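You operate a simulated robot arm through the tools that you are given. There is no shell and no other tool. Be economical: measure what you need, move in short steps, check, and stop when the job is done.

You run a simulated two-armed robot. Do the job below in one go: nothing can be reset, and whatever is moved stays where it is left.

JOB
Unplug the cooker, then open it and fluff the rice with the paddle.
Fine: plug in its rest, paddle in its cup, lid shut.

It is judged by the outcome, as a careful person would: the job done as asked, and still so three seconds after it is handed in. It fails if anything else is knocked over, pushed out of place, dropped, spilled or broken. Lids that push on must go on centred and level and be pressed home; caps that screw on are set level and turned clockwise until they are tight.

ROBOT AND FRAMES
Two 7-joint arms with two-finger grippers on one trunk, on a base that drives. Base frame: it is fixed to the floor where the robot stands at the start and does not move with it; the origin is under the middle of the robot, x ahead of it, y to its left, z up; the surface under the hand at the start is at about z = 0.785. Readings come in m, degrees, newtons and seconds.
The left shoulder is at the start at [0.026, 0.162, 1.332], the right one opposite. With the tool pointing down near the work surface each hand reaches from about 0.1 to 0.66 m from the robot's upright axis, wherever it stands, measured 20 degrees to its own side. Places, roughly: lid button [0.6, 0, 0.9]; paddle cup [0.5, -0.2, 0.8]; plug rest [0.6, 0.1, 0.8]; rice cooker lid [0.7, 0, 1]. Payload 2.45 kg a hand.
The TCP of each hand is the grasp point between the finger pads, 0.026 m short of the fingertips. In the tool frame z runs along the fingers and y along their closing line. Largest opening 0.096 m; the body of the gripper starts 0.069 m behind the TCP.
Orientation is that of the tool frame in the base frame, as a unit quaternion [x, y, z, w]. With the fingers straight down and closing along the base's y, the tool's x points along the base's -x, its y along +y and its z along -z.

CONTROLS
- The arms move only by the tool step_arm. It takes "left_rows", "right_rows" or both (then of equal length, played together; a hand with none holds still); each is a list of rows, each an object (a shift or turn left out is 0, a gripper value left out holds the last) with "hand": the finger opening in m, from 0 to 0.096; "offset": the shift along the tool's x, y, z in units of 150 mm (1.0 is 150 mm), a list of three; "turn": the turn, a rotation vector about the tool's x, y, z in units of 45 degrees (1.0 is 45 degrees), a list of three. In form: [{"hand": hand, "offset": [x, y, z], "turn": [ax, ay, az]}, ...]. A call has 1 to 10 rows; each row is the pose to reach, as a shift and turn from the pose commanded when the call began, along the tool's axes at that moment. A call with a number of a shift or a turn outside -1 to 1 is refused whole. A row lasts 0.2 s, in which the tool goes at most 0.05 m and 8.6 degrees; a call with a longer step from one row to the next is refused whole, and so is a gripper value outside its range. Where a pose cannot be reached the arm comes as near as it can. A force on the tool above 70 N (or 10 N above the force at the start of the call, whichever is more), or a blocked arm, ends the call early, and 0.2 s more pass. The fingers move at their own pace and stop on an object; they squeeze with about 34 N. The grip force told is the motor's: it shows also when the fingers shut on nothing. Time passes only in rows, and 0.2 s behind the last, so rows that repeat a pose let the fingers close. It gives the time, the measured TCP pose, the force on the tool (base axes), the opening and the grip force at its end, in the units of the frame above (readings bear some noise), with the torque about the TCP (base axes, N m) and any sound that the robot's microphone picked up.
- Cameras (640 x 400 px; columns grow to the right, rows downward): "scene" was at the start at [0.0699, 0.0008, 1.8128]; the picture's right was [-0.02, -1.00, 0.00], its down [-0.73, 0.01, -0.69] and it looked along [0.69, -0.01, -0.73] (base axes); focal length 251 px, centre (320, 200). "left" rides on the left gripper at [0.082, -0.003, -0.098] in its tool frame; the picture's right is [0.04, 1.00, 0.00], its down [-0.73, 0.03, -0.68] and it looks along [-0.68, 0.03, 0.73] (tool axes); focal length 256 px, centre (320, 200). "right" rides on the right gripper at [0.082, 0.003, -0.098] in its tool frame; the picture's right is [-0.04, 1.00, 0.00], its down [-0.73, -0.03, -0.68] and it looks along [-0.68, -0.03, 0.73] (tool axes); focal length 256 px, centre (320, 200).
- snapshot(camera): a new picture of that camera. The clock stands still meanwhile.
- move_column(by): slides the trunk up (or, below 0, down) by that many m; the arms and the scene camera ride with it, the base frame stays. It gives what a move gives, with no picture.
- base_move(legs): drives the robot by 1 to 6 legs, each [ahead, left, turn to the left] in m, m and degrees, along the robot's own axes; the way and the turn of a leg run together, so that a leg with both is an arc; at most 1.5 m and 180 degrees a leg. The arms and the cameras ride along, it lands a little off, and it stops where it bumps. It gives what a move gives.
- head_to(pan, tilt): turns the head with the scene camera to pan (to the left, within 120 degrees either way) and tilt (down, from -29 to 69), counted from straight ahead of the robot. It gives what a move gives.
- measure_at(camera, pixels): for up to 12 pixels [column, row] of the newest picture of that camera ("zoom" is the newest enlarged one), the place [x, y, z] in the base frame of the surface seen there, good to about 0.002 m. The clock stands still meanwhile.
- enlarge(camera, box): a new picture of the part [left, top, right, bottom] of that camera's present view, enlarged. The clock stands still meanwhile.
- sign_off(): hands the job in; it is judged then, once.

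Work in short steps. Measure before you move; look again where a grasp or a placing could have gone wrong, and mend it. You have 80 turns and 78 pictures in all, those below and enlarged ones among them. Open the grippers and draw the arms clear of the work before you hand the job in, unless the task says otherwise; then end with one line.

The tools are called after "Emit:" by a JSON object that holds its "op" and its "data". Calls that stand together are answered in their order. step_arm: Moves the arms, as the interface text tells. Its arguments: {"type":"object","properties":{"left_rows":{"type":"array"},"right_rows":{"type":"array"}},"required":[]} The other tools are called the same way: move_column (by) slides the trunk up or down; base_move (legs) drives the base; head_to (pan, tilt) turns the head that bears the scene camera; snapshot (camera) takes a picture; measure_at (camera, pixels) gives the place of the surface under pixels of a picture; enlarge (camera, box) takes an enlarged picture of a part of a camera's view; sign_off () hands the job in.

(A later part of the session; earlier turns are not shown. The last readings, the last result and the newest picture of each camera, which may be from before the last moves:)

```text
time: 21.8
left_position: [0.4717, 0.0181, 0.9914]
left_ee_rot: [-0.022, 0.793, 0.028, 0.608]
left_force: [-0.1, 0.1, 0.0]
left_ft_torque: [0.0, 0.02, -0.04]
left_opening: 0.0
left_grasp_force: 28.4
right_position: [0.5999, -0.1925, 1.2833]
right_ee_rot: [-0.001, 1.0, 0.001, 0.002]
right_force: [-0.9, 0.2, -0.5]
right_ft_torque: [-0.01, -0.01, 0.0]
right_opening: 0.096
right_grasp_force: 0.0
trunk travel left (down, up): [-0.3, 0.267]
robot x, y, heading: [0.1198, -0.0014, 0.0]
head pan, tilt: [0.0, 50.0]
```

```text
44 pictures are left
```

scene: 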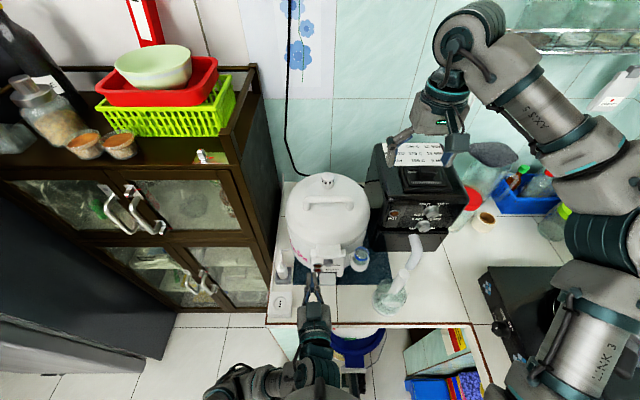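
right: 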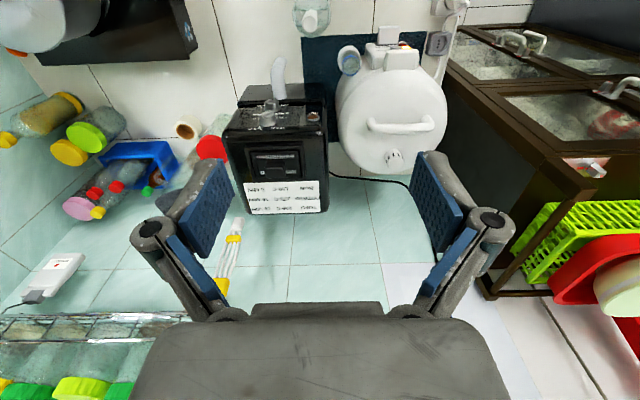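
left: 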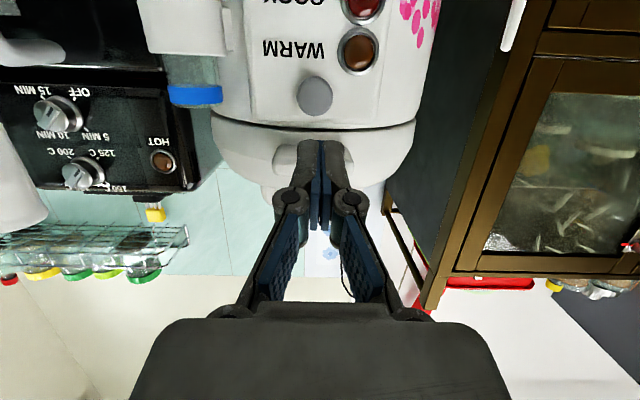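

The base landed as planned. The left hand (tilted 75°) goes to just before the clasp at y≈-0.023, fingers 30 mm apart to straddle the button. From there I'll test whether the lid lifts by the clasp's underside.

Emit:
{"op": "step_arm", "data": {"left_rows": [{"hand": 0.03, "offset": [0.1, -0.1, 0.0], "turn": [0.04, 0, 0]}, {"offset": [0.19, -0.2, 0.0], "turn": [0.081, 0, 0]}, {"offset": [0.19, -0.27, 0.1], "turn": [0.081, 0, 0]}, {"offset": [0.19, -0.27, 0.2], "turn": [0.081, 0, 0]}, {"offset": [0.19, -0.27, 0.21], "turn": [0.081, 0, 0]}]}}

Emit:
{"op": "snapshot", "data": {"camera": "left"}}

```text
time: 23.0
left_position: [0.4938, -0.0231, 0.9567]
left_ee_rot: [-0.001, 0.793, -0.002, 0.609]
left_force: [0.0, 0.6, 0.3]
left_ft_torque: [-0.03, 0.0, 0.01]
left_opening: 0.0297
left_grasp_force: 0.0
right_position: [0.6002, -0.1926, 1.2832]
right_ee_rot: [0.0, 1.0, 0.001, 0.003]
right_force: [0.1, -0.3, -0.6]
right_ft_torque: [0.0, -0.02, 0.02]
right_opening: 0.0959
right_grasp_force: 0.0
trunk travel left (down, up): [-0.3, 0.267]
robot x, y, heading: [0.1241, 0.0017, -0.0]
head pan, tilt: [0.0, 50.0]
```

```text
43 pictures are left
```

left: 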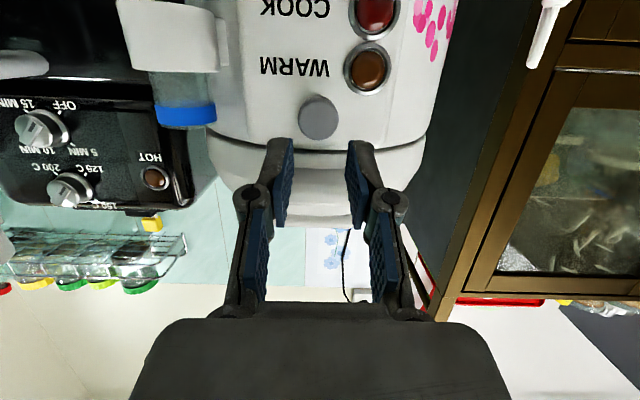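

I'll measure the clasp's underside as seen between the fingers.

Emit:
{"op": "measure_at", "data": {"camera": "left", "pixels": [[318, 145], [318, 155], [318, 165], [318, 172], [318, 180], [318, 195], [318, 117]]}}

Emit:
{"op": "enlarge", "data": {"camera": "left", "box": [230, 90, 410, 240]}}

```text
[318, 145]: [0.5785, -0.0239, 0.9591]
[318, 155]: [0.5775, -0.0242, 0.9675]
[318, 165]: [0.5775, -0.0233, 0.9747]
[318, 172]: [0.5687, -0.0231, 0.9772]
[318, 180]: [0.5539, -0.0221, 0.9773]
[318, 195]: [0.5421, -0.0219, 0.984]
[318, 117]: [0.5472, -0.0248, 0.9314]
```

```text
2.67 times, centred on (320, 165) of left
```

zoom: 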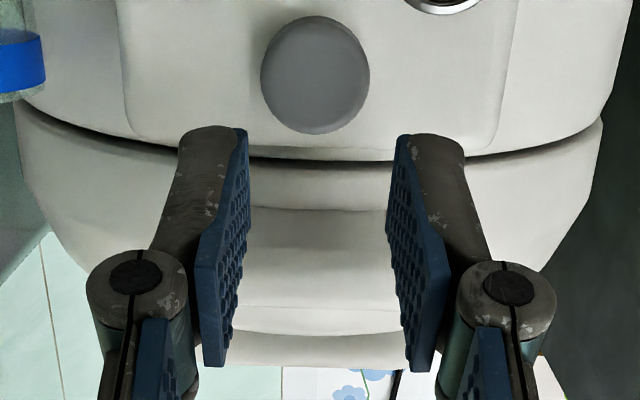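

The clasp underside is at z≈0.977. I'll slide the fingers under it and then raise gently by about 10 mm, watching force.

Emit:
{"op": "step_arm", "data": {"left_rows": [{"offset": [-0.06, 0, 0.05]}, {"offset": [-0.1, 0, 0.18]}, {"offset": [-0.143, 0, 0.3]}, {"offset": [-0.175, 0, 0.29]}, {"offset": [-0.208, 0, 0.283]}]}}

Emit:
{"op": "snapshot", "data": {"camera": "left"}}

```text
time: 24.2
left_position: [0.5449, -0.0211, 0.9764]
left_ee_rot: [-0.001, 0.792, -0.002, 0.611]
left_force: [0.1, -0.2, -0.3]
left_ft_torque: [-0.01, -0.01, -0.02]
left_opening: 0.0301
left_grasp_force: 0.0
right_position: [0.6022, -0.1925, 1.2819]
right_ee_rot: [0.0, 1.0, 0.001, 0.002]
right_force: [0.4, -0.1, -0.5]
right_ft_torque: [0.0, 0.03, -0.02]
right_opening: 0.096
right_grasp_force: 0.0
trunk travel left (down, up): [-0.3, 0.267]
robot x, y, heading: [0.1208, -0.0019, 0.2]
head pan, tilt: [0.0, 50.0]
```

```text
41 pictures are left
```

left: 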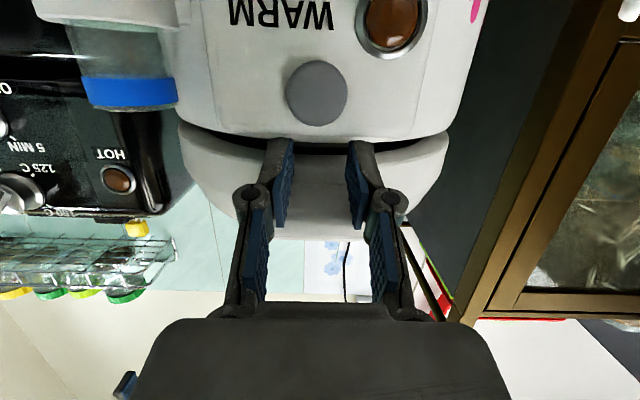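

No force and the seam may be opening. I'll raise another 15 mm.

Emit:
{"op": "step_arm", "data": {"left_rows": [{"offset": [-0.03, 0, -0.008]}, {"offset": [-0.065, 0, -0.017]}, {"offset": [-0.097, 0, -0.025]}]}}

Emit:
{"op": "snapshot", "data": {"camera": "left"}}

Emit:
{"op": "enlarge", "data": {"camera": "scene", "box": [270, 160, 390, 290]}}

```text
time: 25.0
left_position: [0.5432, -0.0223, 0.9911]
left_ee_rot: [0.001, 0.793, -0.001, 0.609]
left_force: [1.0, 0.5, 0.2]
left_ft_torque: [-0.01, 0.02, -0.01]
left_opening: 0.0283
left_grasp_force: 4.1
right_position: [0.6008, -0.1904, 1.2827]
right_ee_rot: [0.0, 1.0, 0.001, 0.004]
right_force: [-0.2, -0.2, 0.5]
right_ft_torque: [-0.01, 0.0, 0.0]
right_opening: 0.0958
right_grasp_force: 0.1
trunk travel left (down, up): [-0.3, 0.267]
robot x, y, heading: [0.1199, 0.0005, 0.2]
head pan, tilt: [0.0, 50.0]
```

```text
40 pictures are left
```

left: 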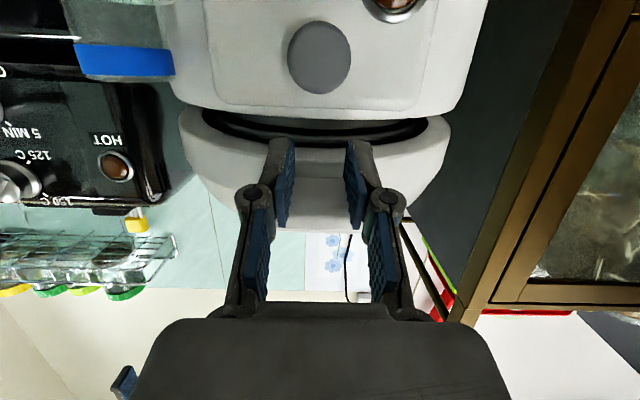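

```text
3.08 times, centred on (330, 225) of scene
```

zoom: 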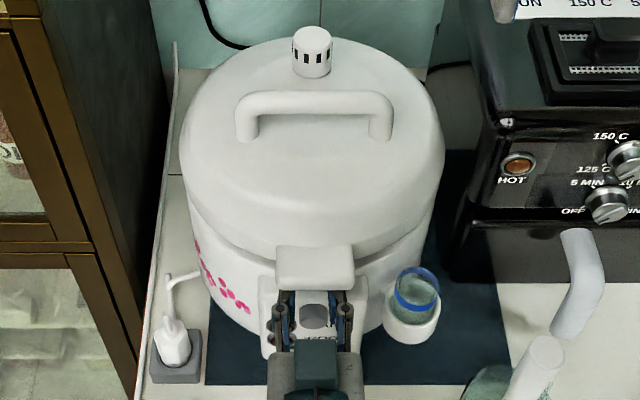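

The lid is lifting, so the latch is released. I'll continue upward along the hinge arc (hinge near x≈0.82, z≈0.965).

Emit:
{"op": "step_arm", "data": {"left_rows": [{"offset": [-0.137, 0, -0.005]}, {"offset": [-0.267, 0, -0.008]}, {"offset": [-0.397, 0, -0.011]}, {"offset": [-0.54, 0, 0.01]}, {"offset": [-0.689, 0, 0.04]}]}}

Emit:
{"op": "snapshot", "data": {"camera": "left"}}

Emit:
{"op": "snapshot", "data": {"camera": "scene"}}

```text
time: 26.2
left_position: [0.5745, -0.015, 1.0623]
left_ee_rot: [0.022, 0.797, 0.039, 0.603]
left_force: [-32.1, -21.2, 6.1]
left_ft_torque: [-0.17, -0.05, -1.15]
left_opening: 0.0533
left_grasp_force: 15.2
right_position: [0.595, -0.2003, 1.2837]
right_ee_rot: [0.002, 1.0, 0.003, 0.006]
right_force: [0.1, -0.1, 0.4]
right_ft_torque: [0.01, 0.04, 0.0]
right_opening: 0.096
right_grasp_force: 0.1
trunk travel left (down, up): [-0.3, 0.267]
robot x, y, heading: [0.1185, 0.001, 0.1]
head pan, tilt: [0.0, 50.0]
```

```text
38 pictures are left
```

left: 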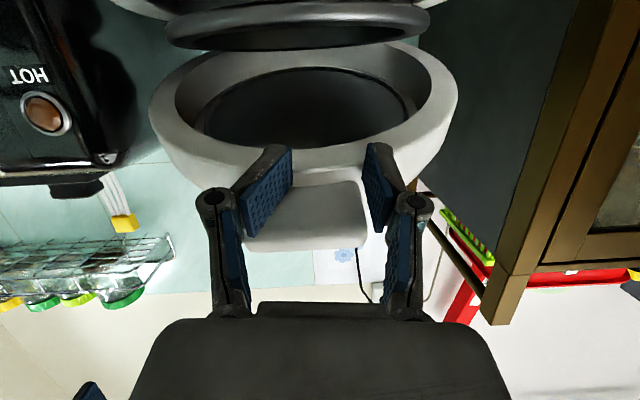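

```text
37 pictures are left
```

scene: 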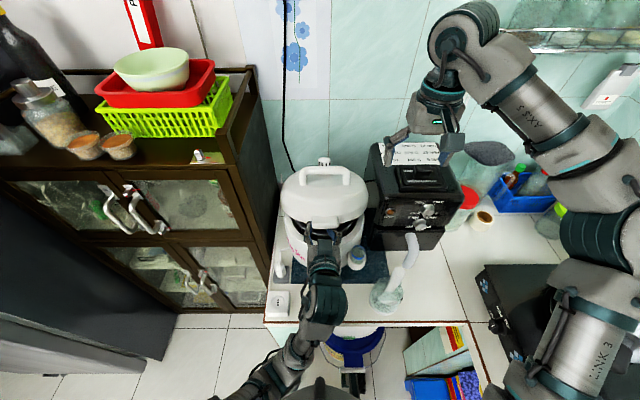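

The lid is up roughly 25°, but the fingers have wedged around the clasp (32 N along x). I'll open them, back off and see whether the lid stays.

Emit:
{"op": "step_arm", "data": {"left_rows": [{"hand": 0.085, "offset": [0.0, 0, -0.05]}, {"offset": [0.0, 0, -0.1]}, {"offset": [0.0, 0, -0.2]}, {"offset": [0, 0, -0.35]}, {"offset": [0, 0, -0.5]}]}}

Emit:
{"op": "snapshot", "data": {"camera": "left"}}

Emit:
{"op": "enlarge", "data": {"camera": "scene", "box": [260, 130, 400, 270]}}

```text
time: 27.6
left_position: [0.5122, 0.0058, 1.0882]
left_ee_rot: [0.011, 0.79, 0.047, 0.611]
left_force: [-0.4, -0.7, -0.8]
left_ft_torque: [0.0, 0.0, -0.01]
left_opening: 0.085
left_grasp_force: 0.0
right_position: [0.5968, -0.1811, 1.2855]
right_ee_rot: [-0.001, 1.0, -0.002, 0.004]
right_force: [-0.4, 1.6, -0.6]
right_ft_torque: [-0.02, -0.03, 0.02]
right_opening: 0.0963
right_grasp_force: 0.1
trunk travel left (down, up): [-0.3, 0.267]
robot x, y, heading: [0.1238, 0.0008, 0.2]
head pan, tilt: [0.0, 50.0]
stopped in row 5 (left hand): the arm was blocked; the commanded pose is now the measured one
```

```text
36 pictures are left
```

left: 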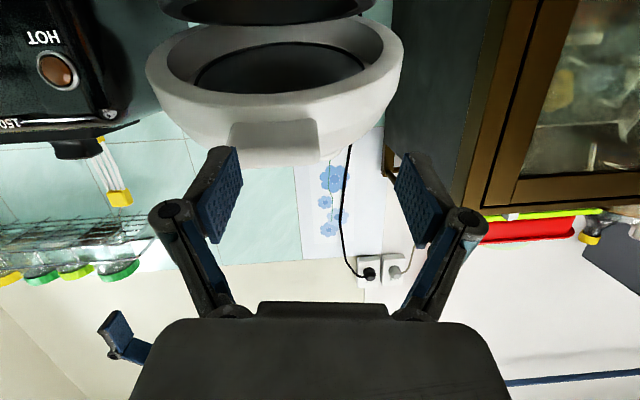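

```text
2.86 times, centred on (330, 200) of scene
```

zoom: 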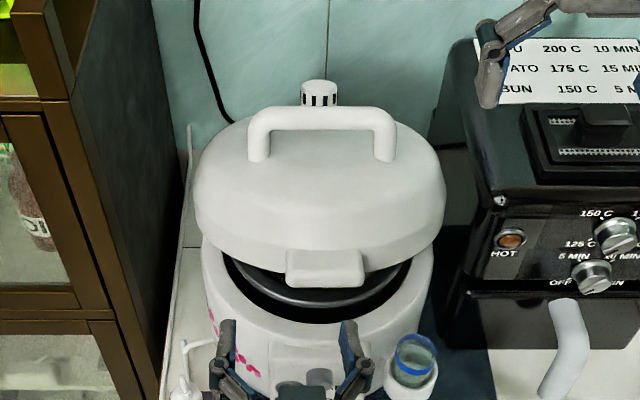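

The lid stays up by itself at about 30°. I'll measure its front rim to plan pushing it further from beneath.

Emit:
{"op": "measure_at", "data": {"camera": "zoom", "pixels": [[325, 255], [325, 280], [322, 110], [320, 210], [215, 215], [420, 215], [318, 90], [325, 297], [300, 320]]}}

Emit:
{"op": "measure_at", "data": {"camera": "left", "pixels": [[275, 110], [275, 125], [275, 88], [275, 65], [275, 45], [265, 10], [200, 55], [350, 45]]}}

```text
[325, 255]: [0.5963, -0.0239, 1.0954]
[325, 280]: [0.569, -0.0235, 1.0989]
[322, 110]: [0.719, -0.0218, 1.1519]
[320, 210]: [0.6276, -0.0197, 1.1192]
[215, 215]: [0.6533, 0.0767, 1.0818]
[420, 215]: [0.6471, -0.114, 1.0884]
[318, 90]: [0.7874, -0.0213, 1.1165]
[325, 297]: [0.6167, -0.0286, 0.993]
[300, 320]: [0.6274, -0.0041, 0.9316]
```

```text
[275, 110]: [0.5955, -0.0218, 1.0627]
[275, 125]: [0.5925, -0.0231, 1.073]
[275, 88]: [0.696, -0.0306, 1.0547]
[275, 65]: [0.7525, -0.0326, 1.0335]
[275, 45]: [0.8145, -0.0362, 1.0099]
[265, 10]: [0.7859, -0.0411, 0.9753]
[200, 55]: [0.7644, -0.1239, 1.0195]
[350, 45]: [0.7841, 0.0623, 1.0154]
```

The lid angle is ≈22° about a hinge at ≈(0.83,0.98), and the rim front is at (0.596, z 1.06). I'll close the left fingers, straighten the hand and lower it to the slot height first.

Emit:
{"op": "step_arm", "data": {"left_rows": [{"hand": 0.0, "offset": [0.1, -0.06, -0.02], "turn": [0.04, 0, -0.05]}, {"offset": [0.2, -0.12, -0.05], "turn": [0.078, 0, -0.095]}, {"offset": [0.322, -0.187, -0.085], "turn": [0.078, 0, -0.095]}, {"offset": [0.322, -0.187, -0.085], "turn": [0.078, 0, -0.095]}]}}

Emit:
{"op": "snapshot", "data": {"camera": "left"}}

```text
time: 28.6
left_position: [0.487, -0.0242, 1.0421]
left_ee_rot: [-0.001, 0.791, 0.0, 0.612]
left_force: [-0.4, 0.2, 0.0]
left_ft_torque: [-0.01, 0.0, 0.0]
left_opening: 0.0003
left_grasp_force: 28.1
right_position: [0.597, -0.1867, 1.2845]
right_ee_rot: [-0.001, 1.0, -0.002, 0.004]
right_force: [-0.4, -0.7, -1.0]
right_ft_torque: [0.01, -0.01, 0.01]
right_opening: 0.0957
right_grasp_force: 0.0
trunk travel left (down, up): [-0.3, 0.267]
robot x, y, heading: [0.1228, -0.0015, 0.0]
head pan, tilt: [0.0, 50.0]
```

```text
34 pictures are left
```

left: 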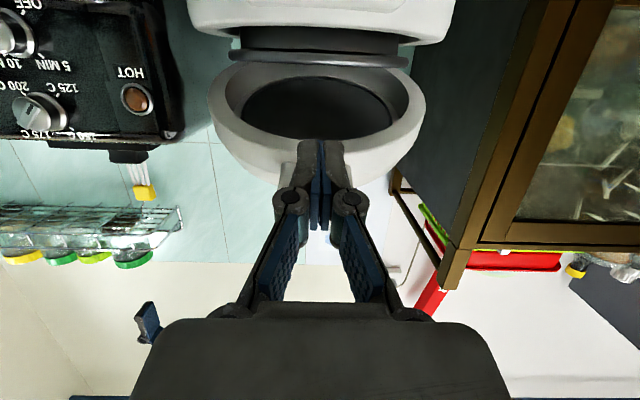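

The hand is aligned with the slot. I'll insert the fingers under the lid to tip x≈0.64, z≈1.02.

Emit:
{"op": "step_arm", "data": {"left_rows": [{"offset": [-0.035, 0.01, 0.25]}, {"offset": [-0.07, 0.01, 0.5]}, {"offset": [-0.1, 0.01, 0.7]}, {"offset": [-0.14, 0.01, 0.845]}]}}

Emit:
{"op": "snapshot", "data": {"camera": "left"}}

```text
time: 29.8
left_position: [0.6148, -0.0114, 1.0101]
left_ee_rot: [0.015, 0.794, 0.031, 0.606]
left_force: [-0.8, -0.6, 0.7]
left_ft_torque: [0.04, 0.02, -0.05]
left_opening: 0.0
left_grasp_force: 29.0
right_position: [0.5937, -0.1874, 1.2862]
right_ee_rot: [-0.002, 1.0, -0.002, 0.006]
right_force: [0.0, 0.0, -0.1]
right_ft_torque: [-0.01, 0.0, 0.02]
right_opening: 0.0959
right_grasp_force: 0.0
trunk travel left (down, up): [-0.3, 0.267]
robot x, y, heading: [0.1181, 0.0013, -0.0]
head pan, tilt: [0.0, 50.0]
stopped in row 4 (left hand): the arm was blocked; the commanded pose is now the measured one
```

```text
33 pictures are left
```

left: 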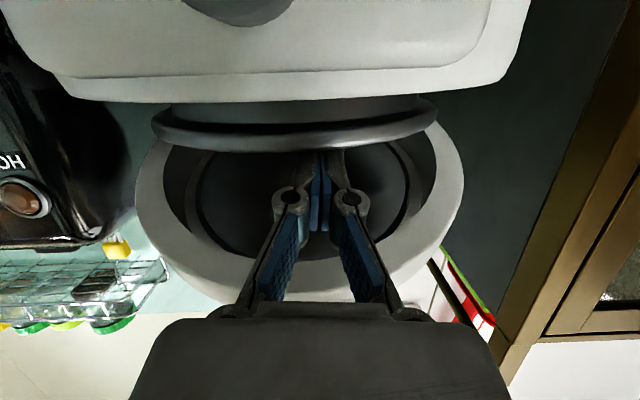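

The arm was blocked with no force on the hand, so a link may be touching something. I'll look from the scene camera.

Emit:
{"op": "snapshot", "data": {"camera": "scene"}}

```text
32 pictures are left
```

scene: 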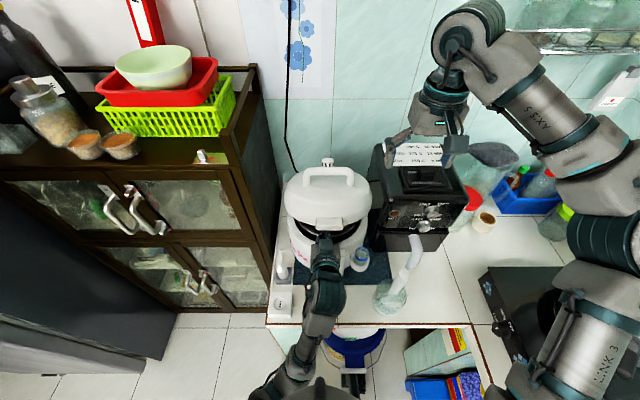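

The hand is free inside the slot, with the forearm low over the counter edge. Rising will free it, so I'll lift the lid along the arc and correct the small hand skew.

Emit:
{"op": "step_arm", "data": {"left_rows": [{"offset": [-0.08, -0.03, -0.021], "turn": [0.02, 0, -0.04]}, {"offset": [-0.161, -0.07, -0.042], "turn": [0.04, 0, -0.078]}, {"offset": [-0.3, -0.07, -0.03], "turn": [0.04, 0, -0.078]}, {"offset": [-0.423, -0.07, -0.015], "turn": [0.04, 0, -0.078]}, {"offset": [-0.54, -0.07, 0.02], "turn": [0.04, 0, -0.078]}, {"offset": [-0.664, -0.07, 0.06], "turn": [0.04, 0, -0.078]}]}}

Emit:
{"op": "snapshot", "data": {"camera": "scene"}}

```text
time: 31.2
left_position: [0.6583, -0.0126, 1.0902]
left_ee_rot: [0.002, 0.796, 0.02, 0.604]
left_force: [7.3, 3.7, -9.4]
left_ft_torque: [-0.13, -0.06, -0.11]
left_opening: 0.0
left_grasp_force: 28.7
right_position: [0.5984, -0.1845, 1.2846]
right_ee_rot: [-0.001, 1.0, -0.002, 0.005]
right_force: [-0.5, 1.5, -0.4]
right_ft_torque: [0.04, 0.02, 0.01]
right_opening: 0.0961
right_grasp_force: 0.0
trunk travel left (down, up): [-0.3, 0.267]
robot x, y, heading: [0.1176, 0.0045, 0.1]
head pan, tilt: [0.0, 50.0]
```

```text
31 pictures are left
```

scene: 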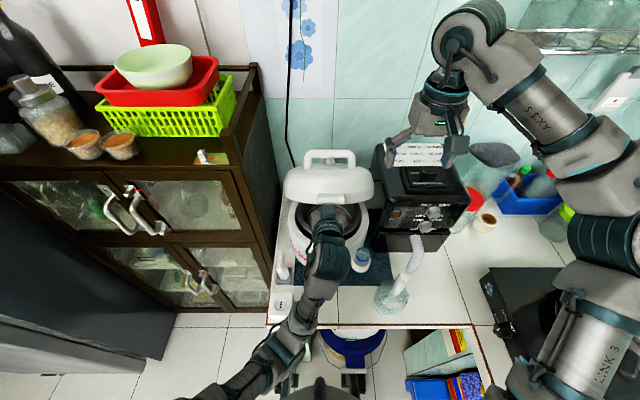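

The lid is now at about 45° with only 10 N. I'll continue the arc toward about 75–80°.

Emit:
{"op": "step_arm", "data": {"left_rows": [{"offset": [-0.106, 0, 0.062]}, {"offset": [-0.212, 0, 0.124]}, {"offset": [-0.292, 0, 0.19]}, {"offset": [-0.372, 0, 0.261]}, {"offset": [-0.44, 0, 0.34]}, {"offset": [-0.511, 0, 0.424]}, {"offset": [-0.56, 0, 0.5]}, {"offset": [-0.6, 0, 0.573]}]}}

Emit:
{"op": "snapshot", "data": {"camera": "scene"}}

```text
time: 33.0
left_position: [0.7553, -0.0311, 1.1685]
left_ee_rot: [0.001, 0.794, -0.003, 0.608]
left_force: [-3.7, -1.2, -0.3]
left_ft_torque: [-0.01, -0.01, -0.07]
left_opening: 0.0001
left_grasp_force: 28.1
right_position: [0.5933, -0.1879, 1.2865]
right_ee_rot: [-0.001, 1.0, -0.001, 0.006]
right_force: [-0.5, -0.3, 0.1]
right_ft_torque: [-0.01, 0.01, 0.0]
right_opening: 0.0958
right_grasp_force: 0.0
trunk travel left (down, up): [-0.3, 0.267]
robot x, y, heading: [0.1158, 0.0016, -0.1]
head pan, tilt: [0.0, 50.0]
```

```text
30 pictures are left
```

scene: 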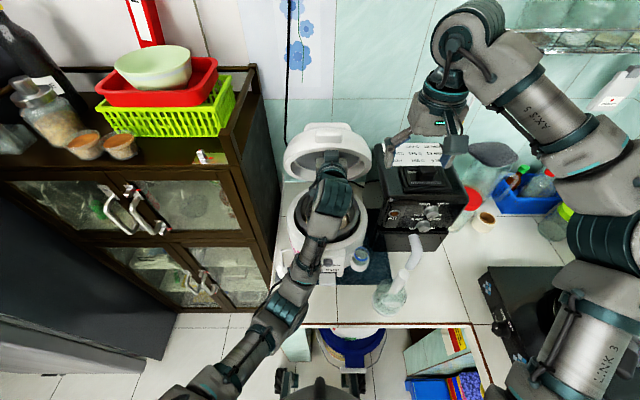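

The lid is near 75°. I'll withdraw the left hand backwards, then to the left.

Emit:
{"op": "step_arm", "data": {"left_rows": [{"offset": [0, 0, -0.15]}, {"offset": [0, 0, -0.4]}, {"offset": [0, 0.1, -0.7]}, {"offset": [0, 0.35, -0.9]}, {"offset": [0, 0.65, -0.95]}, {"offset": [0, 0.95, -0.95]}]}}

Emit:
{"op": "snapshot", "data": {"camera": "scene"}}

```text
time: 34.4
left_position: [0.6192, 0.1177, 1.2014]
left_ee_rot: [0.001, 0.796, -0.003, 0.606]
left_force: [-0.6, 0.5, -0.7]
left_ft_torque: [-0.01, 0.0, -0.01]
left_opening: 0.0
left_grasp_force: 29.0
right_position: [0.5942, -0.1836, 1.2873]
right_ee_rot: [-0.001, 1.0, -0.002, 0.006]
right_force: [0.1, -0.4, 1.0]
right_ft_torque: [-0.02, 0.0, 0.03]
right_opening: 0.096
right_grasp_force: 0.1
trunk travel left (down, up): [-0.3, 0.267]
robot x, y, heading: [0.1245, 0.0031, -0.1]
head pan, tilt: [0.0, 50.0]
```

```text
29 pictures are left
```

scene: 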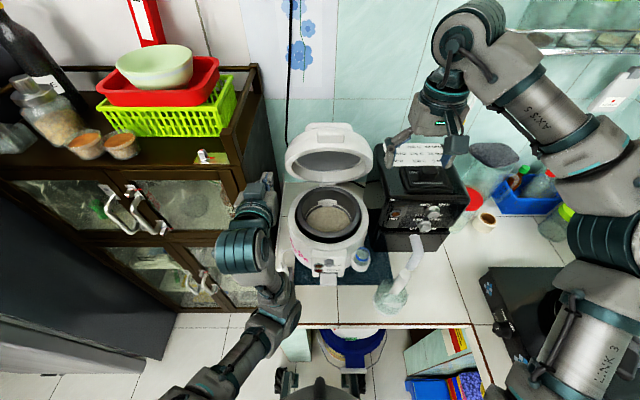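

The lid stays open and the rice is visible. I'll enlarge and measure the pot, rice and paddle.

Emit:
{"op": "enlarge", "data": {"camera": "scene", "box": [270, 110, 430, 320]}}

Emit:
{"op": "measure_at", "data": {"camera": "scene", "pixels": [[327, 218], [327, 207], [327, 230], [312, 218], [343, 218], [327, 196], [327, 243], [300, 214], [356, 214], [327, 128], [327, 160], [327, 185]]}}

Emit:
{"op": "measure_at", "data": {"camera": "scene", "pixels": [[417, 244], [413, 251], [408, 262], [403, 272], [390, 297], [378, 290], [404, 300], [392, 307], [418, 238]]}}

```text
1.90 times, centred on (350, 215) of scene
```

zoom: 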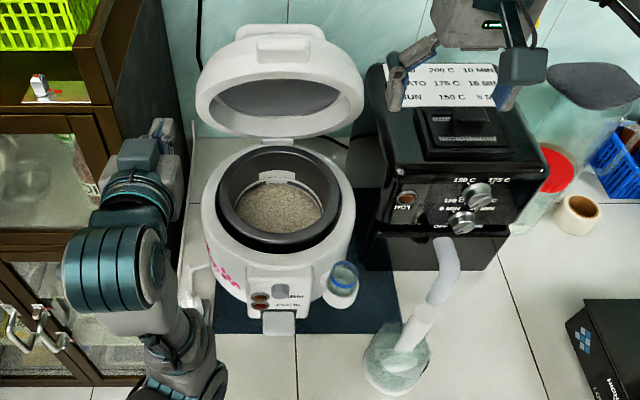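

```text
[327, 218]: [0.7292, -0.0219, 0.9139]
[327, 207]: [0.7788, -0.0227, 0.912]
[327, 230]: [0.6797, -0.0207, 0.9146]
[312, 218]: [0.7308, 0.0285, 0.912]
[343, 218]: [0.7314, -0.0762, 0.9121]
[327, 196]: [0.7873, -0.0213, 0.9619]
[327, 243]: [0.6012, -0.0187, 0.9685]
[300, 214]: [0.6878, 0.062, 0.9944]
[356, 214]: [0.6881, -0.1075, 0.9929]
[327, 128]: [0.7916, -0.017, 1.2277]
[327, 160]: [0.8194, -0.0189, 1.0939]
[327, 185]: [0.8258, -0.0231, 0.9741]
```

```text
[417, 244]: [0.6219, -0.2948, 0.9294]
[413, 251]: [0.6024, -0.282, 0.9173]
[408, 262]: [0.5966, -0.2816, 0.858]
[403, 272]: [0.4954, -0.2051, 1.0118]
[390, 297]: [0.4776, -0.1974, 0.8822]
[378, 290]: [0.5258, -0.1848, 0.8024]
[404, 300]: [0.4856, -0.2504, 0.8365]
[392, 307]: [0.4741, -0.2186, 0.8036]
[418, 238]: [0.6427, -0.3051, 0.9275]
```

Rice surface is z≈0.913, pot centre ≈(0.70,-0.022), rim ≈0.994. The right hand goes above the paddle at (0.488,-0.20), moving back first and then down.

Emit:
{"op": "step_arm", "data": {"right_rows": [{"offset": [0.3, -0.03, 0]}, {"offset": [0.6, -0.06, 0.1]}, {"offset": [0.71, -0.1, 0.35]}, {"offset": [0.71, -0.1, 0.65]}, {"offset": [0.71, -0.1, 0.9]}]}}

Emit:
{"op": "snapshot", "data": {"camera": "right"}}

```text
time: 35.6
left_position: [0.6196, 0.1164, 1.2014]
left_ee_rot: [0.001, 0.796, -0.003, 0.606]
left_force: [-0.3, 0.1, 0.1]
left_ft_torque: [-0.03, 0.0, 0.02]
left_opening: 0.0
left_grasp_force: 28.2
right_position: [0.4897, -0.2017, 1.1502]
right_ee_rot: [-0.001, 1.0, -0.001, 0.006]
right_force: [-0.2, 0.0, 0.1]
right_ft_torque: [-0.01, 0.02, 0.0]
right_opening: 0.0958
right_grasp_force: 0.0
trunk travel left (down, up): [-0.3, 0.267]
robot x, y, heading: [0.1232, 0.0003, 0.1]
head pan, tilt: [0.0, 50.0]
```

```text
27 pictures are left
```

right: 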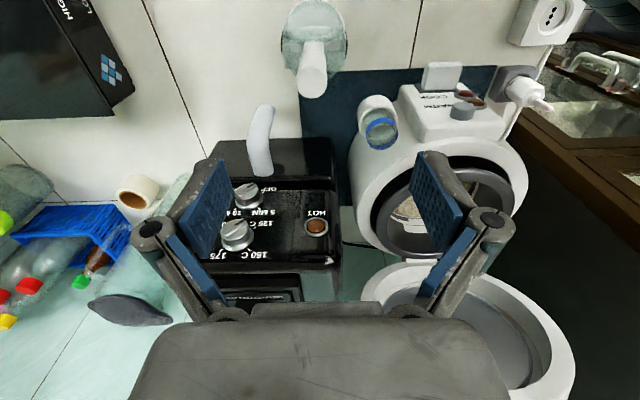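

The paddle handle tip is at (313,80) in the right view. I'll enlarge it to get its axis and tilt.

Emit:
{"op": "enlarge", "data": {"camera": "right", "box": [265, 0, 365, 110]}}

Emit:
{"op": "measure_at", "data": {"camera": "right", "pixels": [[312, 88], [312, 78], [312, 68], [314, 58], [315, 48], [300, 75], [324, 75], [304, 55], [324, 55], [285, 40], [346, 40], [315, 12]]}}

```text
3.64 times, centred on (315, 55) of right
```

zoom: 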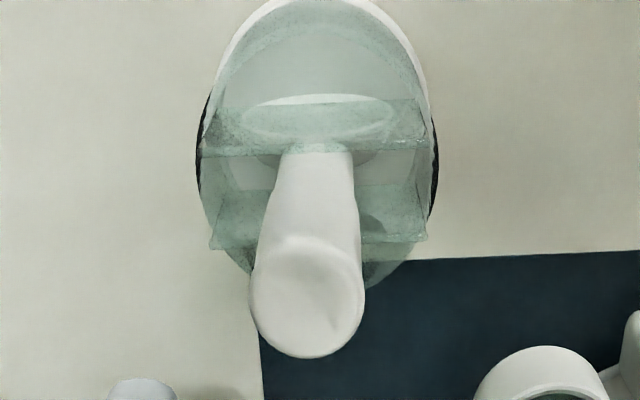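

```text
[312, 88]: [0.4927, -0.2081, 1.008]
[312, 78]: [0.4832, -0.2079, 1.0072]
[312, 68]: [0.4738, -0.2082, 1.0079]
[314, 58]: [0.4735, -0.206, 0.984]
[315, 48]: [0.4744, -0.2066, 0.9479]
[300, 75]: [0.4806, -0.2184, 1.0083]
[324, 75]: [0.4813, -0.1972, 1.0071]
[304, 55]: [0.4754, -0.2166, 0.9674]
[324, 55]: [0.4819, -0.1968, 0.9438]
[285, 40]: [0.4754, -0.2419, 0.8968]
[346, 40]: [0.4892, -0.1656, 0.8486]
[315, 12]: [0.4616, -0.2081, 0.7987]
```

The handle is vertical, axis ≈(0.4855,-0.2075), top z 1.008, about 24 mm thick. I'll descend over it with a 60 mm opening.

Emit:
{"op": "step_arm", "data": {"right_rows": [{"hand": 0.06, "offset": [0.02, -0.039, 0.25]}, {"offset": [0.031, -0.039, 0.5]}, {"offset": [0.031, -0.039, 0.75]}, {"offset": [0.031, -0.039, 0.97]}, {"offset": [0.031, -0.039, 0.97]}]}}

Emit:
{"op": "snapshot", "data": {"camera": "right"}}

```text
time: 36.8
left_position: [0.6183, 0.1176, 1.2011]
left_ee_rot: [0.001, 0.795, -0.003, 0.607]
left_force: [0.1, -0.4, 0.2]
left_ft_torque: [0.0, 0.0, 0.04]
left_opening: 0.0
left_grasp_force: 28.5
right_position: [0.4865, -0.2081, 1.0041]
right_ee_rot: [0.0, 1.0, 0.0, 0.006]
right_force: [-0.4, 0.4, 0.5]
right_ft_torque: [-0.02, -0.01, -0.02]
right_opening: 0.0602
right_grasp_force: 0.1
trunk travel left (down, up): [-0.3, 0.267]
robot x, y, heading: [0.1237, 0.0027, 0.2]
head pan, tilt: [0.0, 50.0]
```

```text
25 pictures are left
```

right: 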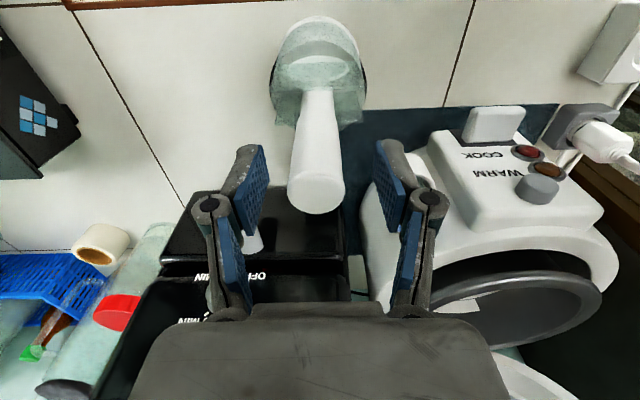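

Centred. I'll lower to z≈0.965 and close on the handle.

Emit:
{"op": "step_arm", "data": {"right_rows": [{"offset": [0.005, 0.003, 0.15]}, {"offset": [0.005, 0.003, 0.26]}, {"hand": 0.005, "offset": [0.005, 0.003, 0.26]}, {"hand": 0.005, "offset": [0.005, 0.003, 0.26]}, {"hand": 0.005, "offset": [0.005, 0.003, 0.26]}]}}

```text
time: 38.0
left_position: [0.6193, 0.1167, 1.2022]
left_ee_rot: [0.001, 0.795, -0.003, 0.607]
left_force: [0.6, 0.9, -0.1]
left_ft_torque: [0.02, -0.05, 0.0]
left_opening: 0.0001
left_grasp_force: 28.7
right_position: [0.4853, -0.2072, 0.9643]
right_ee_rot: [0.0, 1.0, -0.001, 0.005]
right_force: [1.0, -0.3, 0.9]
right_ft_torque: [-0.03, -0.06, 0.04]
right_opening: 0.0276
right_grasp_force: 34.1
trunk travel left (down, up): [-0.3, 0.267]
robot x, y, heading: [0.1174, 0.0028, 0.0]
head pan, tilt: [0.0, 50.0]
```

Gripped at 27.6 mm; the return pose is (0.4853,-0.2072,0.964). I'll lift straight up.

Emit:
{"op": "step_arm", "data": {"right_rows": [{"offset": [0, 0, -0.15]}, {"offset": [0, 0, -0.35]}, {"offset": [0, 0, -0.6]}, {"offset": [0, 0, -0.85]}, {"offset": [0, 0, -1.0]}]}}

Emit:
{"op": "step_arm", "data": {"right_rows": [{"offset": [0, 0, -0.25]}, {"offset": [0, 0, -0.5]}, {"offset": [0, 0, -0.75]}, {"offset": [0, 0, -0.88]}, {"offset": [0, 0, -0.88]}]}}

Emit:
{"op": "snapshot", "data": {"camera": "scene"}}

```text
time: 39.2
left_position: [0.618, 0.1166, 1.202]
left_ee_rot: [0.0, 0.795, -0.003, 0.606]
left_force: [-0.7, -0.1, -0.5]
left_ft_torque: [-0.02, -0.04, 0.01]
left_opening: 0.0002
left_grasp_force: 28.7
right_position: [0.4838, -0.207, 1.1152]
right_ee_rot: [0.0, 1.0, -0.002, 0.006]
right_force: [0.1, -0.6, -0.6]
right_ft_torque: [-0.01, 0.0, 0.0]
right_opening: 0.0277
right_grasp_force: 33.5
trunk travel left (down, up): [-0.3, 0.267]
robot x, y, heading: [0.1171, 0.0032, -0.3]
head pan, tilt: [0.0, 50.0]
```

```text
time: 40.4
left_position: [0.62, 0.1167, 1.2019]
left_ee_rot: [0.0, 0.796, -0.002, 0.605]
left_force: [1.0, 0.0, 0.1]
left_ft_torque: [0.03, 0.0, -0.01]
left_opening: 0.0001
left_grasp_force: 28.6
right_position: [0.4828, -0.2075, 1.2485]
right_ee_rot: [-0.001, 1.0, -0.001, 0.005]
right_force: [0.0, 0.0, -1.1]
right_ft_torque: [0.03, 0.04, 0.01]
right_opening: 0.0276
right_grasp_force: 33.9
trunk travel left (down, up): [-0.3, 0.267]
robot x, y, heading: [0.1205, 0.0026, -0.2]
head pan, tilt: [0.0, 50.0]
```

```text
24 pictures are left
```

scene: 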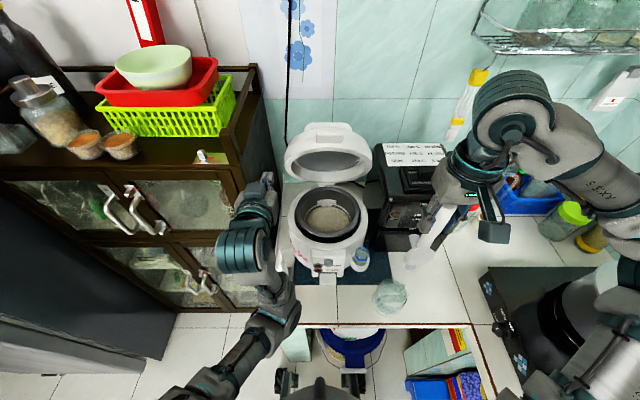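

The paddle is out of the cup. I'll enlarge it to see the blade's length and width.

Emit:
{"op": "enlarge", "data": {"camera": "scene", "box": [360, 180, 480, 320]}}

Emit:
{"op": "measure_at", "data": {"camera": "scene", "pixels": [[418, 240], [418, 250], [418, 258], [416, 266], [408, 255], [428, 250], [424, 238], [390, 290], [390, 300], [379, 290], [402, 293]]}}

```text
2.86 times, centred on (420, 250) of scene
```

zoom: 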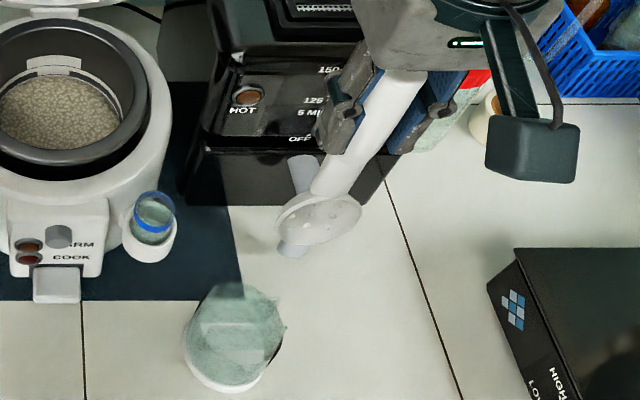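

```text
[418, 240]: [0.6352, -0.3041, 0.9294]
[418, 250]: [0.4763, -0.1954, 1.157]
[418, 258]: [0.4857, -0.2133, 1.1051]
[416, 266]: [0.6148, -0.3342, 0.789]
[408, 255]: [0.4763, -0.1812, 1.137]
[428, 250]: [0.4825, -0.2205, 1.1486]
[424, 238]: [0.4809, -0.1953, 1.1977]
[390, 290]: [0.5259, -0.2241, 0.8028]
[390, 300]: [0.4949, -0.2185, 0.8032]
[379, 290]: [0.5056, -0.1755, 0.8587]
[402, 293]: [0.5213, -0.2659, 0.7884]
```

The blade tip is about 0.15 m below the TCP, with its face toward x. I'll carry it over the pot centre (0.70,-0.022) in two moves at this height.

Emit:
{"op": "step_arm", "data": {"right_rows": [{"offset": [-0.18, 0.15, 0]}, {"offset": [-0.36, 0.31, 0]}, {"offset": [-0.54, 0.46, 0]}, {"offset": [-0.72, 0.62, 0]}]}}

Emit:
{"op": "step_arm", "data": {"right_rows": [{"offset": [-0.18, 0.15, 0]}, {"offset": [-0.36, 0.31, 0]}, {"offset": [-0.54, 0.46, 0]}, {"offset": [-0.7, 0.61, 0]}, {"offset": [-0.7, 0.61, 0]}]}}

Emit:
{"op": "snapshot", "data": {"camera": "scene"}}

Emit:
{"op": "snapshot", "data": {"camera": "right"}}

```text
time: 41.4
left_position: [0.6224, 0.1182, 1.2016]
left_ee_rot: [0.0, 0.796, -0.003, 0.605]
left_force: [0.2, 0.2, -1.3]
left_ft_torque: [-0.02, -0.01, -0.01]
left_opening: 0.0
left_grasp_force: 28.3
right_position: [0.594, -0.1123, 1.2474]
right_ee_rot: [0.0, 1.0, -0.002, 0.004]
right_force: [0.5, -0.1, -1.3]
right_ft_torque: [-0.01, -0.01, -0.03]
right_opening: 0.0277
right_grasp_force: 34.0
trunk travel left (down, up): [-0.3, 0.267]
robot x, y, heading: [0.124, -0.002, 0.0]
head pan, tilt: [0.0, 50.0]
```

```text
time: 42.6
left_position: [0.6177, 0.1188, 1.2015]
left_ee_rot: [-0.001, 0.795, -0.003, 0.607]
left_force: [-0.1, -0.2, -0.2]
left_ft_torque: [0.02, -0.01, -0.01]
left_opening: 0.0
left_grasp_force: 28.3
right_position: [0.6969, -0.0175, 1.2533]
right_ee_rot: [0.0, 1.0, -0.003, 0.006]
right_force: [-0.9, -0.2, -0.9]
right_ft_torque: [-0.01, 0.0, -0.02]
right_opening: 0.0278
right_grasp_force: 34.0
trunk travel left (down, up): [-0.3, 0.267]
robot x, y, heading: [0.1227, 0.003, 0.3]
head pan, tilt: [0.0, 50.0]
```

```text
22 pictures are left
```

scene: 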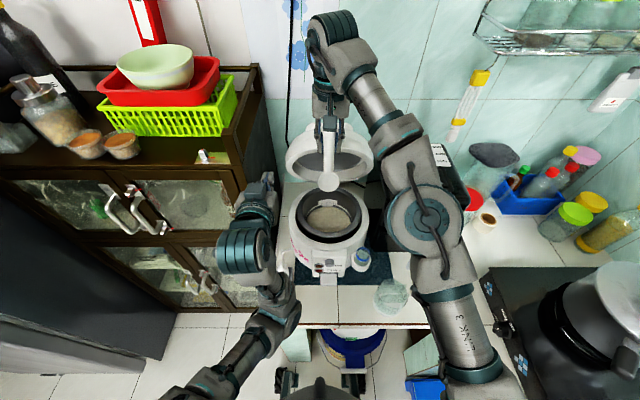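

```text
21 pictures are left
```

right: 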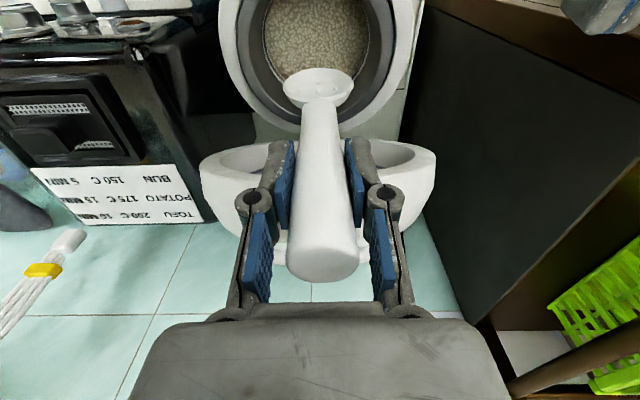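

The blade is over the pot. I'll descend 0.15 m straight, centring y.

Emit:
{"op": "step_arm", "data": {"right_rows": [{"offset": [0, -0.02, 0.2]}, {"offset": [0, -0.03, 0.45]}, {"offset": [0, -0.03, 0.7]}, {"offset": [0, -0.03, 0.95]}, {"offset": [0, -0.03, 1.0]}]}}

Emit:
{"op": "snapshot", "data": {"camera": "right"}}

```text
time: 43.5
left_position: [0.6153, 0.1175, 1.2026]
left_ee_rot: [0.001, 0.793, -0.003, 0.609]
left_force: [2.1, 0.0, -1.4]
left_ft_torque: [0.0, -0.02, -0.04]
left_opening: 0.0
left_grasp_force: 28.4
right_position: [0.6895, -0.0252, 1.1685]
right_ee_rot: [-0.002, 1.0, 0.005, 0.022]
right_force: [-17.2, -2.9, 41.6]
right_ft_torque: [-0.4, -3.12, -0.41]
right_opening: 0.0276
right_grasp_force: 34.2
trunk travel left (down, up): [-0.3, 0.267]
robot x, y, heading: [0.1237, -0.0018, -0.1]
head pan, tilt: [0.0, 50.0]
stopped in row 4 (right hand): the force on the tool passed its limit at 84 N (the readings are from after the stop); the commanded pose is now the measured one
```

```text
20 pictures are left
```

right: 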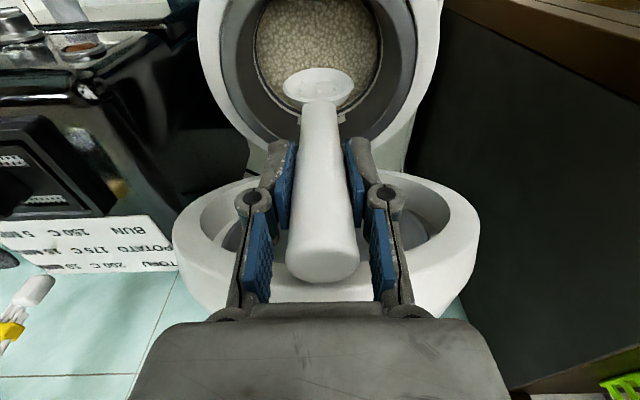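

The gripper's front side touched the raised lid's edge (up-force 42 N). I'll raise straight back up and tilt the hand so it leans away from the lid.

Emit:
{"op": "step_arm", "data": {"right_rows": [{"offset": [0.03, 0, -0.15]}, {"offset": [0.1, 0, -0.35]}, {"offset": [0.2, 0, -0.5]}]}}

Emit:
{"op": "snapshot", "data": {"camera": "scene"}}

```text
time: 44.3
left_position: [0.6168, 0.1169, 1.204]
left_ee_rot: [0.0, 0.793, -0.003, 0.609]
left_force: [0.2, 0.6, -0.4]
left_ft_torque: [0.0, -0.01, -0.04]
left_opening: 0.0
left_grasp_force: 28.6
right_position: [0.6615, -0.0268, 1.2356]
right_ee_rot: [-0.001, 1.0, 0.002, 0.016]
right_force: [-0.5, -0.8, 0.2]
right_ft_torque: [0.0, -0.01, -0.02]
right_opening: 0.0277
right_grasp_force: 33.6
trunk travel left (down, up): [-0.3, 0.267]
robot x, y, heading: [0.1226, -0.0001, 0.2]
head pan, tilt: [0.0, 50.0]
```

```text
19 pictures are left
```

scene: 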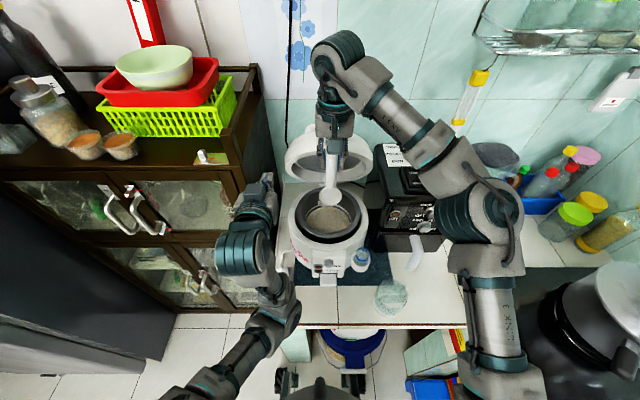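

The lid is still open and the paddle secure. I'll tilt the right hand 30° (fingers pointing forward-down) while moving back to x≈0.60.

Emit:
{"op": "measure_at", "data": {"camera": "scene", "pixels": [[300, 150], [355, 150], [305, 175], [350, 175], [296, 165], [364, 160]]}}

Emit:
{"op": "step_arm", "data": {"right_rows": [{"offset": [0.1, 0.01, 0], "turn": [0, -0.17, 0]}, {"offset": [0.2, 0.02, 0], "turn": [0, -0.34, 0]}, {"offset": [0.3, 0.03, 0], "turn": [0, -0.5, 0]}, {"offset": [0.4, 0.03, 0], "turn": [0, -0.64, 0]}, {"offset": [0.4, 0.03, 0], "turn": [0, -0.64, 0]}]}}

Emit:
{"op": "snapshot", "data": {"camera": "right"}}

```text
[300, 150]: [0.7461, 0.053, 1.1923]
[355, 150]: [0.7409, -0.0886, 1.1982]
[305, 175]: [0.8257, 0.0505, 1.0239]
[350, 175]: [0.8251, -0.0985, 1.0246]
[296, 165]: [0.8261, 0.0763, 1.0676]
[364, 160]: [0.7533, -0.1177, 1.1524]
```

```text
time: 45.5
left_position: [0.6178, 0.1166, 1.2034]
left_ee_rot: [0.001, 0.794, -0.003, 0.608]
left_force: [0.0, -0.3, -0.3]
left_ft_torque: [0.03, 0.0, 0.01]
left_opening: 0.0001
left_grasp_force: 28.6
right_position: [0.6017, -0.022, 1.2337]
right_ee_rot: [0.001, 0.964, 0.004, 0.265]
right_force: [0.7, -0.5, -1.1]
right_ft_torque: [0.01, 0.05, 0.02]
right_opening: 0.0277
right_grasp_force: 33.7
trunk travel left (down, up): [-0.3, 0.267]
robot x, y, heading: [0.1232, -0.0011, 0.2]
head pan, tilt: [0.0, 50.0]
```

```text
18 pictures are left
```

right: 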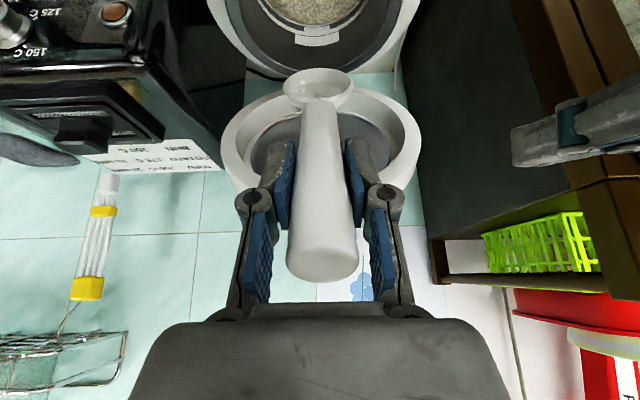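

I'll lower along vertical by 0.15 m with the tilted paddle.

Emit:
{"op": "step_arm", "data": {"right_rows": [{"offset": [0.08, 0, 0.25]}, {"offset": [0.2, 0, 0.45]}, {"offset": [0.31, 0, 0.67]}, {"offset": [0.43, 0, 0.91]}, {"offset": [0.43, 0, 0.91]}]}}

Emit:
{"op": "snapshot", "data": {"camera": "right"}}

Emit:
{"op": "enlarge", "data": {"camera": "scene", "box": [260, 120, 400, 290]}}

```text
time: 46.7
left_position: [0.6166, 0.1157, 1.2034]
left_ee_rot: [0.001, 0.794, -0.003, 0.608]
left_force: [-0.5, 0.1, -0.3]
left_ft_torque: [-0.02, -0.01, 0.01]
left_opening: 0.0
left_grasp_force: 28.6
right_position: [0.6142, -0.0212, 1.0809]
right_ee_rot: [0.0, 0.964, 0.003, 0.265]
right_force: [-0.8, -0.3, -0.1]
right_ft_torque: [0.0, 0.04, -0.02]
right_opening: 0.0275
right_grasp_force: 33.8
trunk travel left (down, up): [-0.3, 0.267]
robot x, y, heading: [0.1236, 0.0046, -0.4]
head pan, tilt: [0.0, 50.0]
```

```text
17 pictures are left
```

right: 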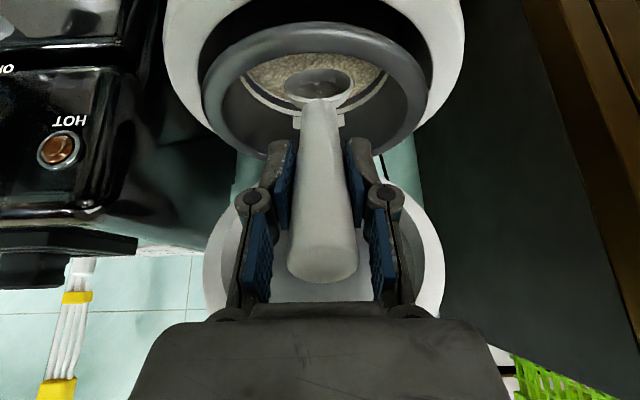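

```text
2.35 times, centred on (330, 205) of scene
```

zoom: 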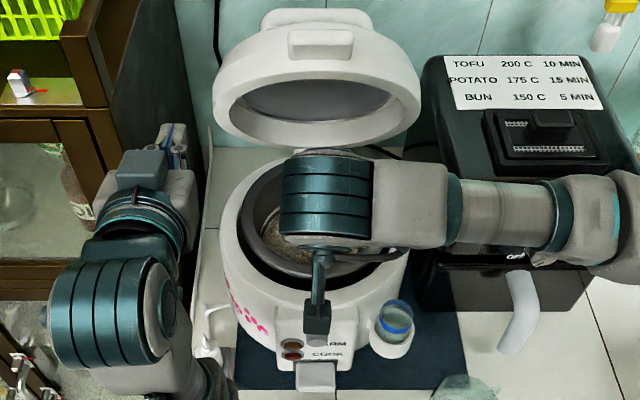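

The blade is inside the pot opening above the rice. I'll lower it about 54 mm into the rice.

Emit:
{"op": "step_arm", "data": {"right_rows": [{"offset": [0.05, 0, 0.12]}, {"offset": [0.1, 0, 0.24]}, {"offset": [0.138, 0, 0.337]}, {"offset": [0.138, 0, 0.337]}]}}

Emit:
{"op": "snapshot", "data": {"camera": "right"}}

```text
time: 47.7
left_position: [0.6176, 0.1181, 1.2036]
left_ee_rot: [0.001, 0.794, -0.003, 0.608]
left_force: [-0.5, 0.5, 0.2]
left_ft_torque: [-0.01, 0.0, 0.0]
left_opening: 0.0002
left_grasp_force: 28.7
right_position: [0.6229, -0.0208, 1.0274]
right_ee_rot: [0.0, 0.964, 0.003, 0.265]
right_force: [-0.2, -0.2, -0.7]
right_ft_torque: [0.0, 0.03, 0.05]
right_opening: 0.0276
right_grasp_force: 34.1
trunk travel left (down, up): [-0.3, 0.267]
robot x, y, heading: [0.1231, 0.0018, -0.1]
head pan, tilt: [0.0, 50.0]
```

```text
15 pictures are left
```

right: 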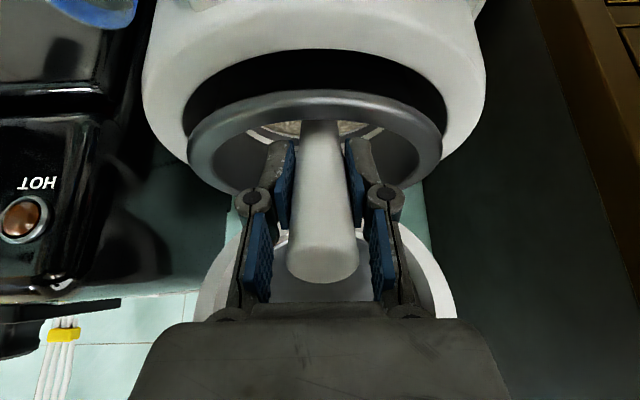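

No side force. I'll take the tip slightly deeper and stir: sweeps across and around, with a lift.

Emit:
{"op": "step_arm", "data": {"right_rows": [{"offset": [-0.074, 0, 0.137]}, {"offset": [-0.074, 0.2, 0.137]}, {"offset": [-0.189, 0.13, 0.205]}, {"offset": [-0.217, 0, 0.222]}, {"offset": [-0.189, -0.17, 0.205]}, {"offset": [-0.074, -0.23, 0.137]}, {"offset": [-0.041, -0.1, 0.087]}, {"offset": [-0.074, 0.1, 0.137]}, {"offset": [-0.235, 0, 0.062]}, {"offset": [-0.16, 0, 0.188]}]}}

Emit:
{"op": "enlarge", "data": {"camera": "scene", "box": [270, 150, 390, 280]}}

```text
time: 49.9
left_position: [0.6177, 0.1133, 1.2039]
left_ee_rot: [0.0, 0.795, -0.001, 0.607]
left_force: [0.5, -0.2, -0.3]
left_ft_torque: [0.01, 0.01, 0.03]
left_opening: 0.0
left_grasp_force: 28.1
right_position: [0.6577, -0.0225, 1.0174]
right_ee_rot: [0.0, 0.964, 0.006, 0.265]
right_force: [-0.4, 1.5, 4.1]
right_ft_torque: [0.15, -0.22, 0.11]
right_opening: 0.0277
right_grasp_force: 33.7
trunk travel left (down, up): [-0.3, 0.267]
robot x, y, heading: [0.1202, 0.0013, -0.0]
head pan, tilt: [0.0, 50.0]
```

```text
3.08 times, centred on (330, 215) of scene
```

zoom: 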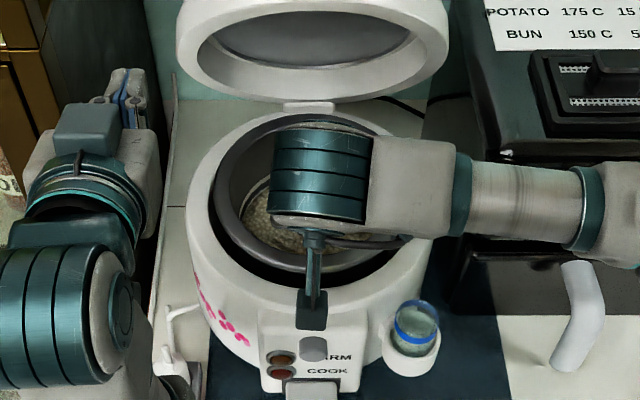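

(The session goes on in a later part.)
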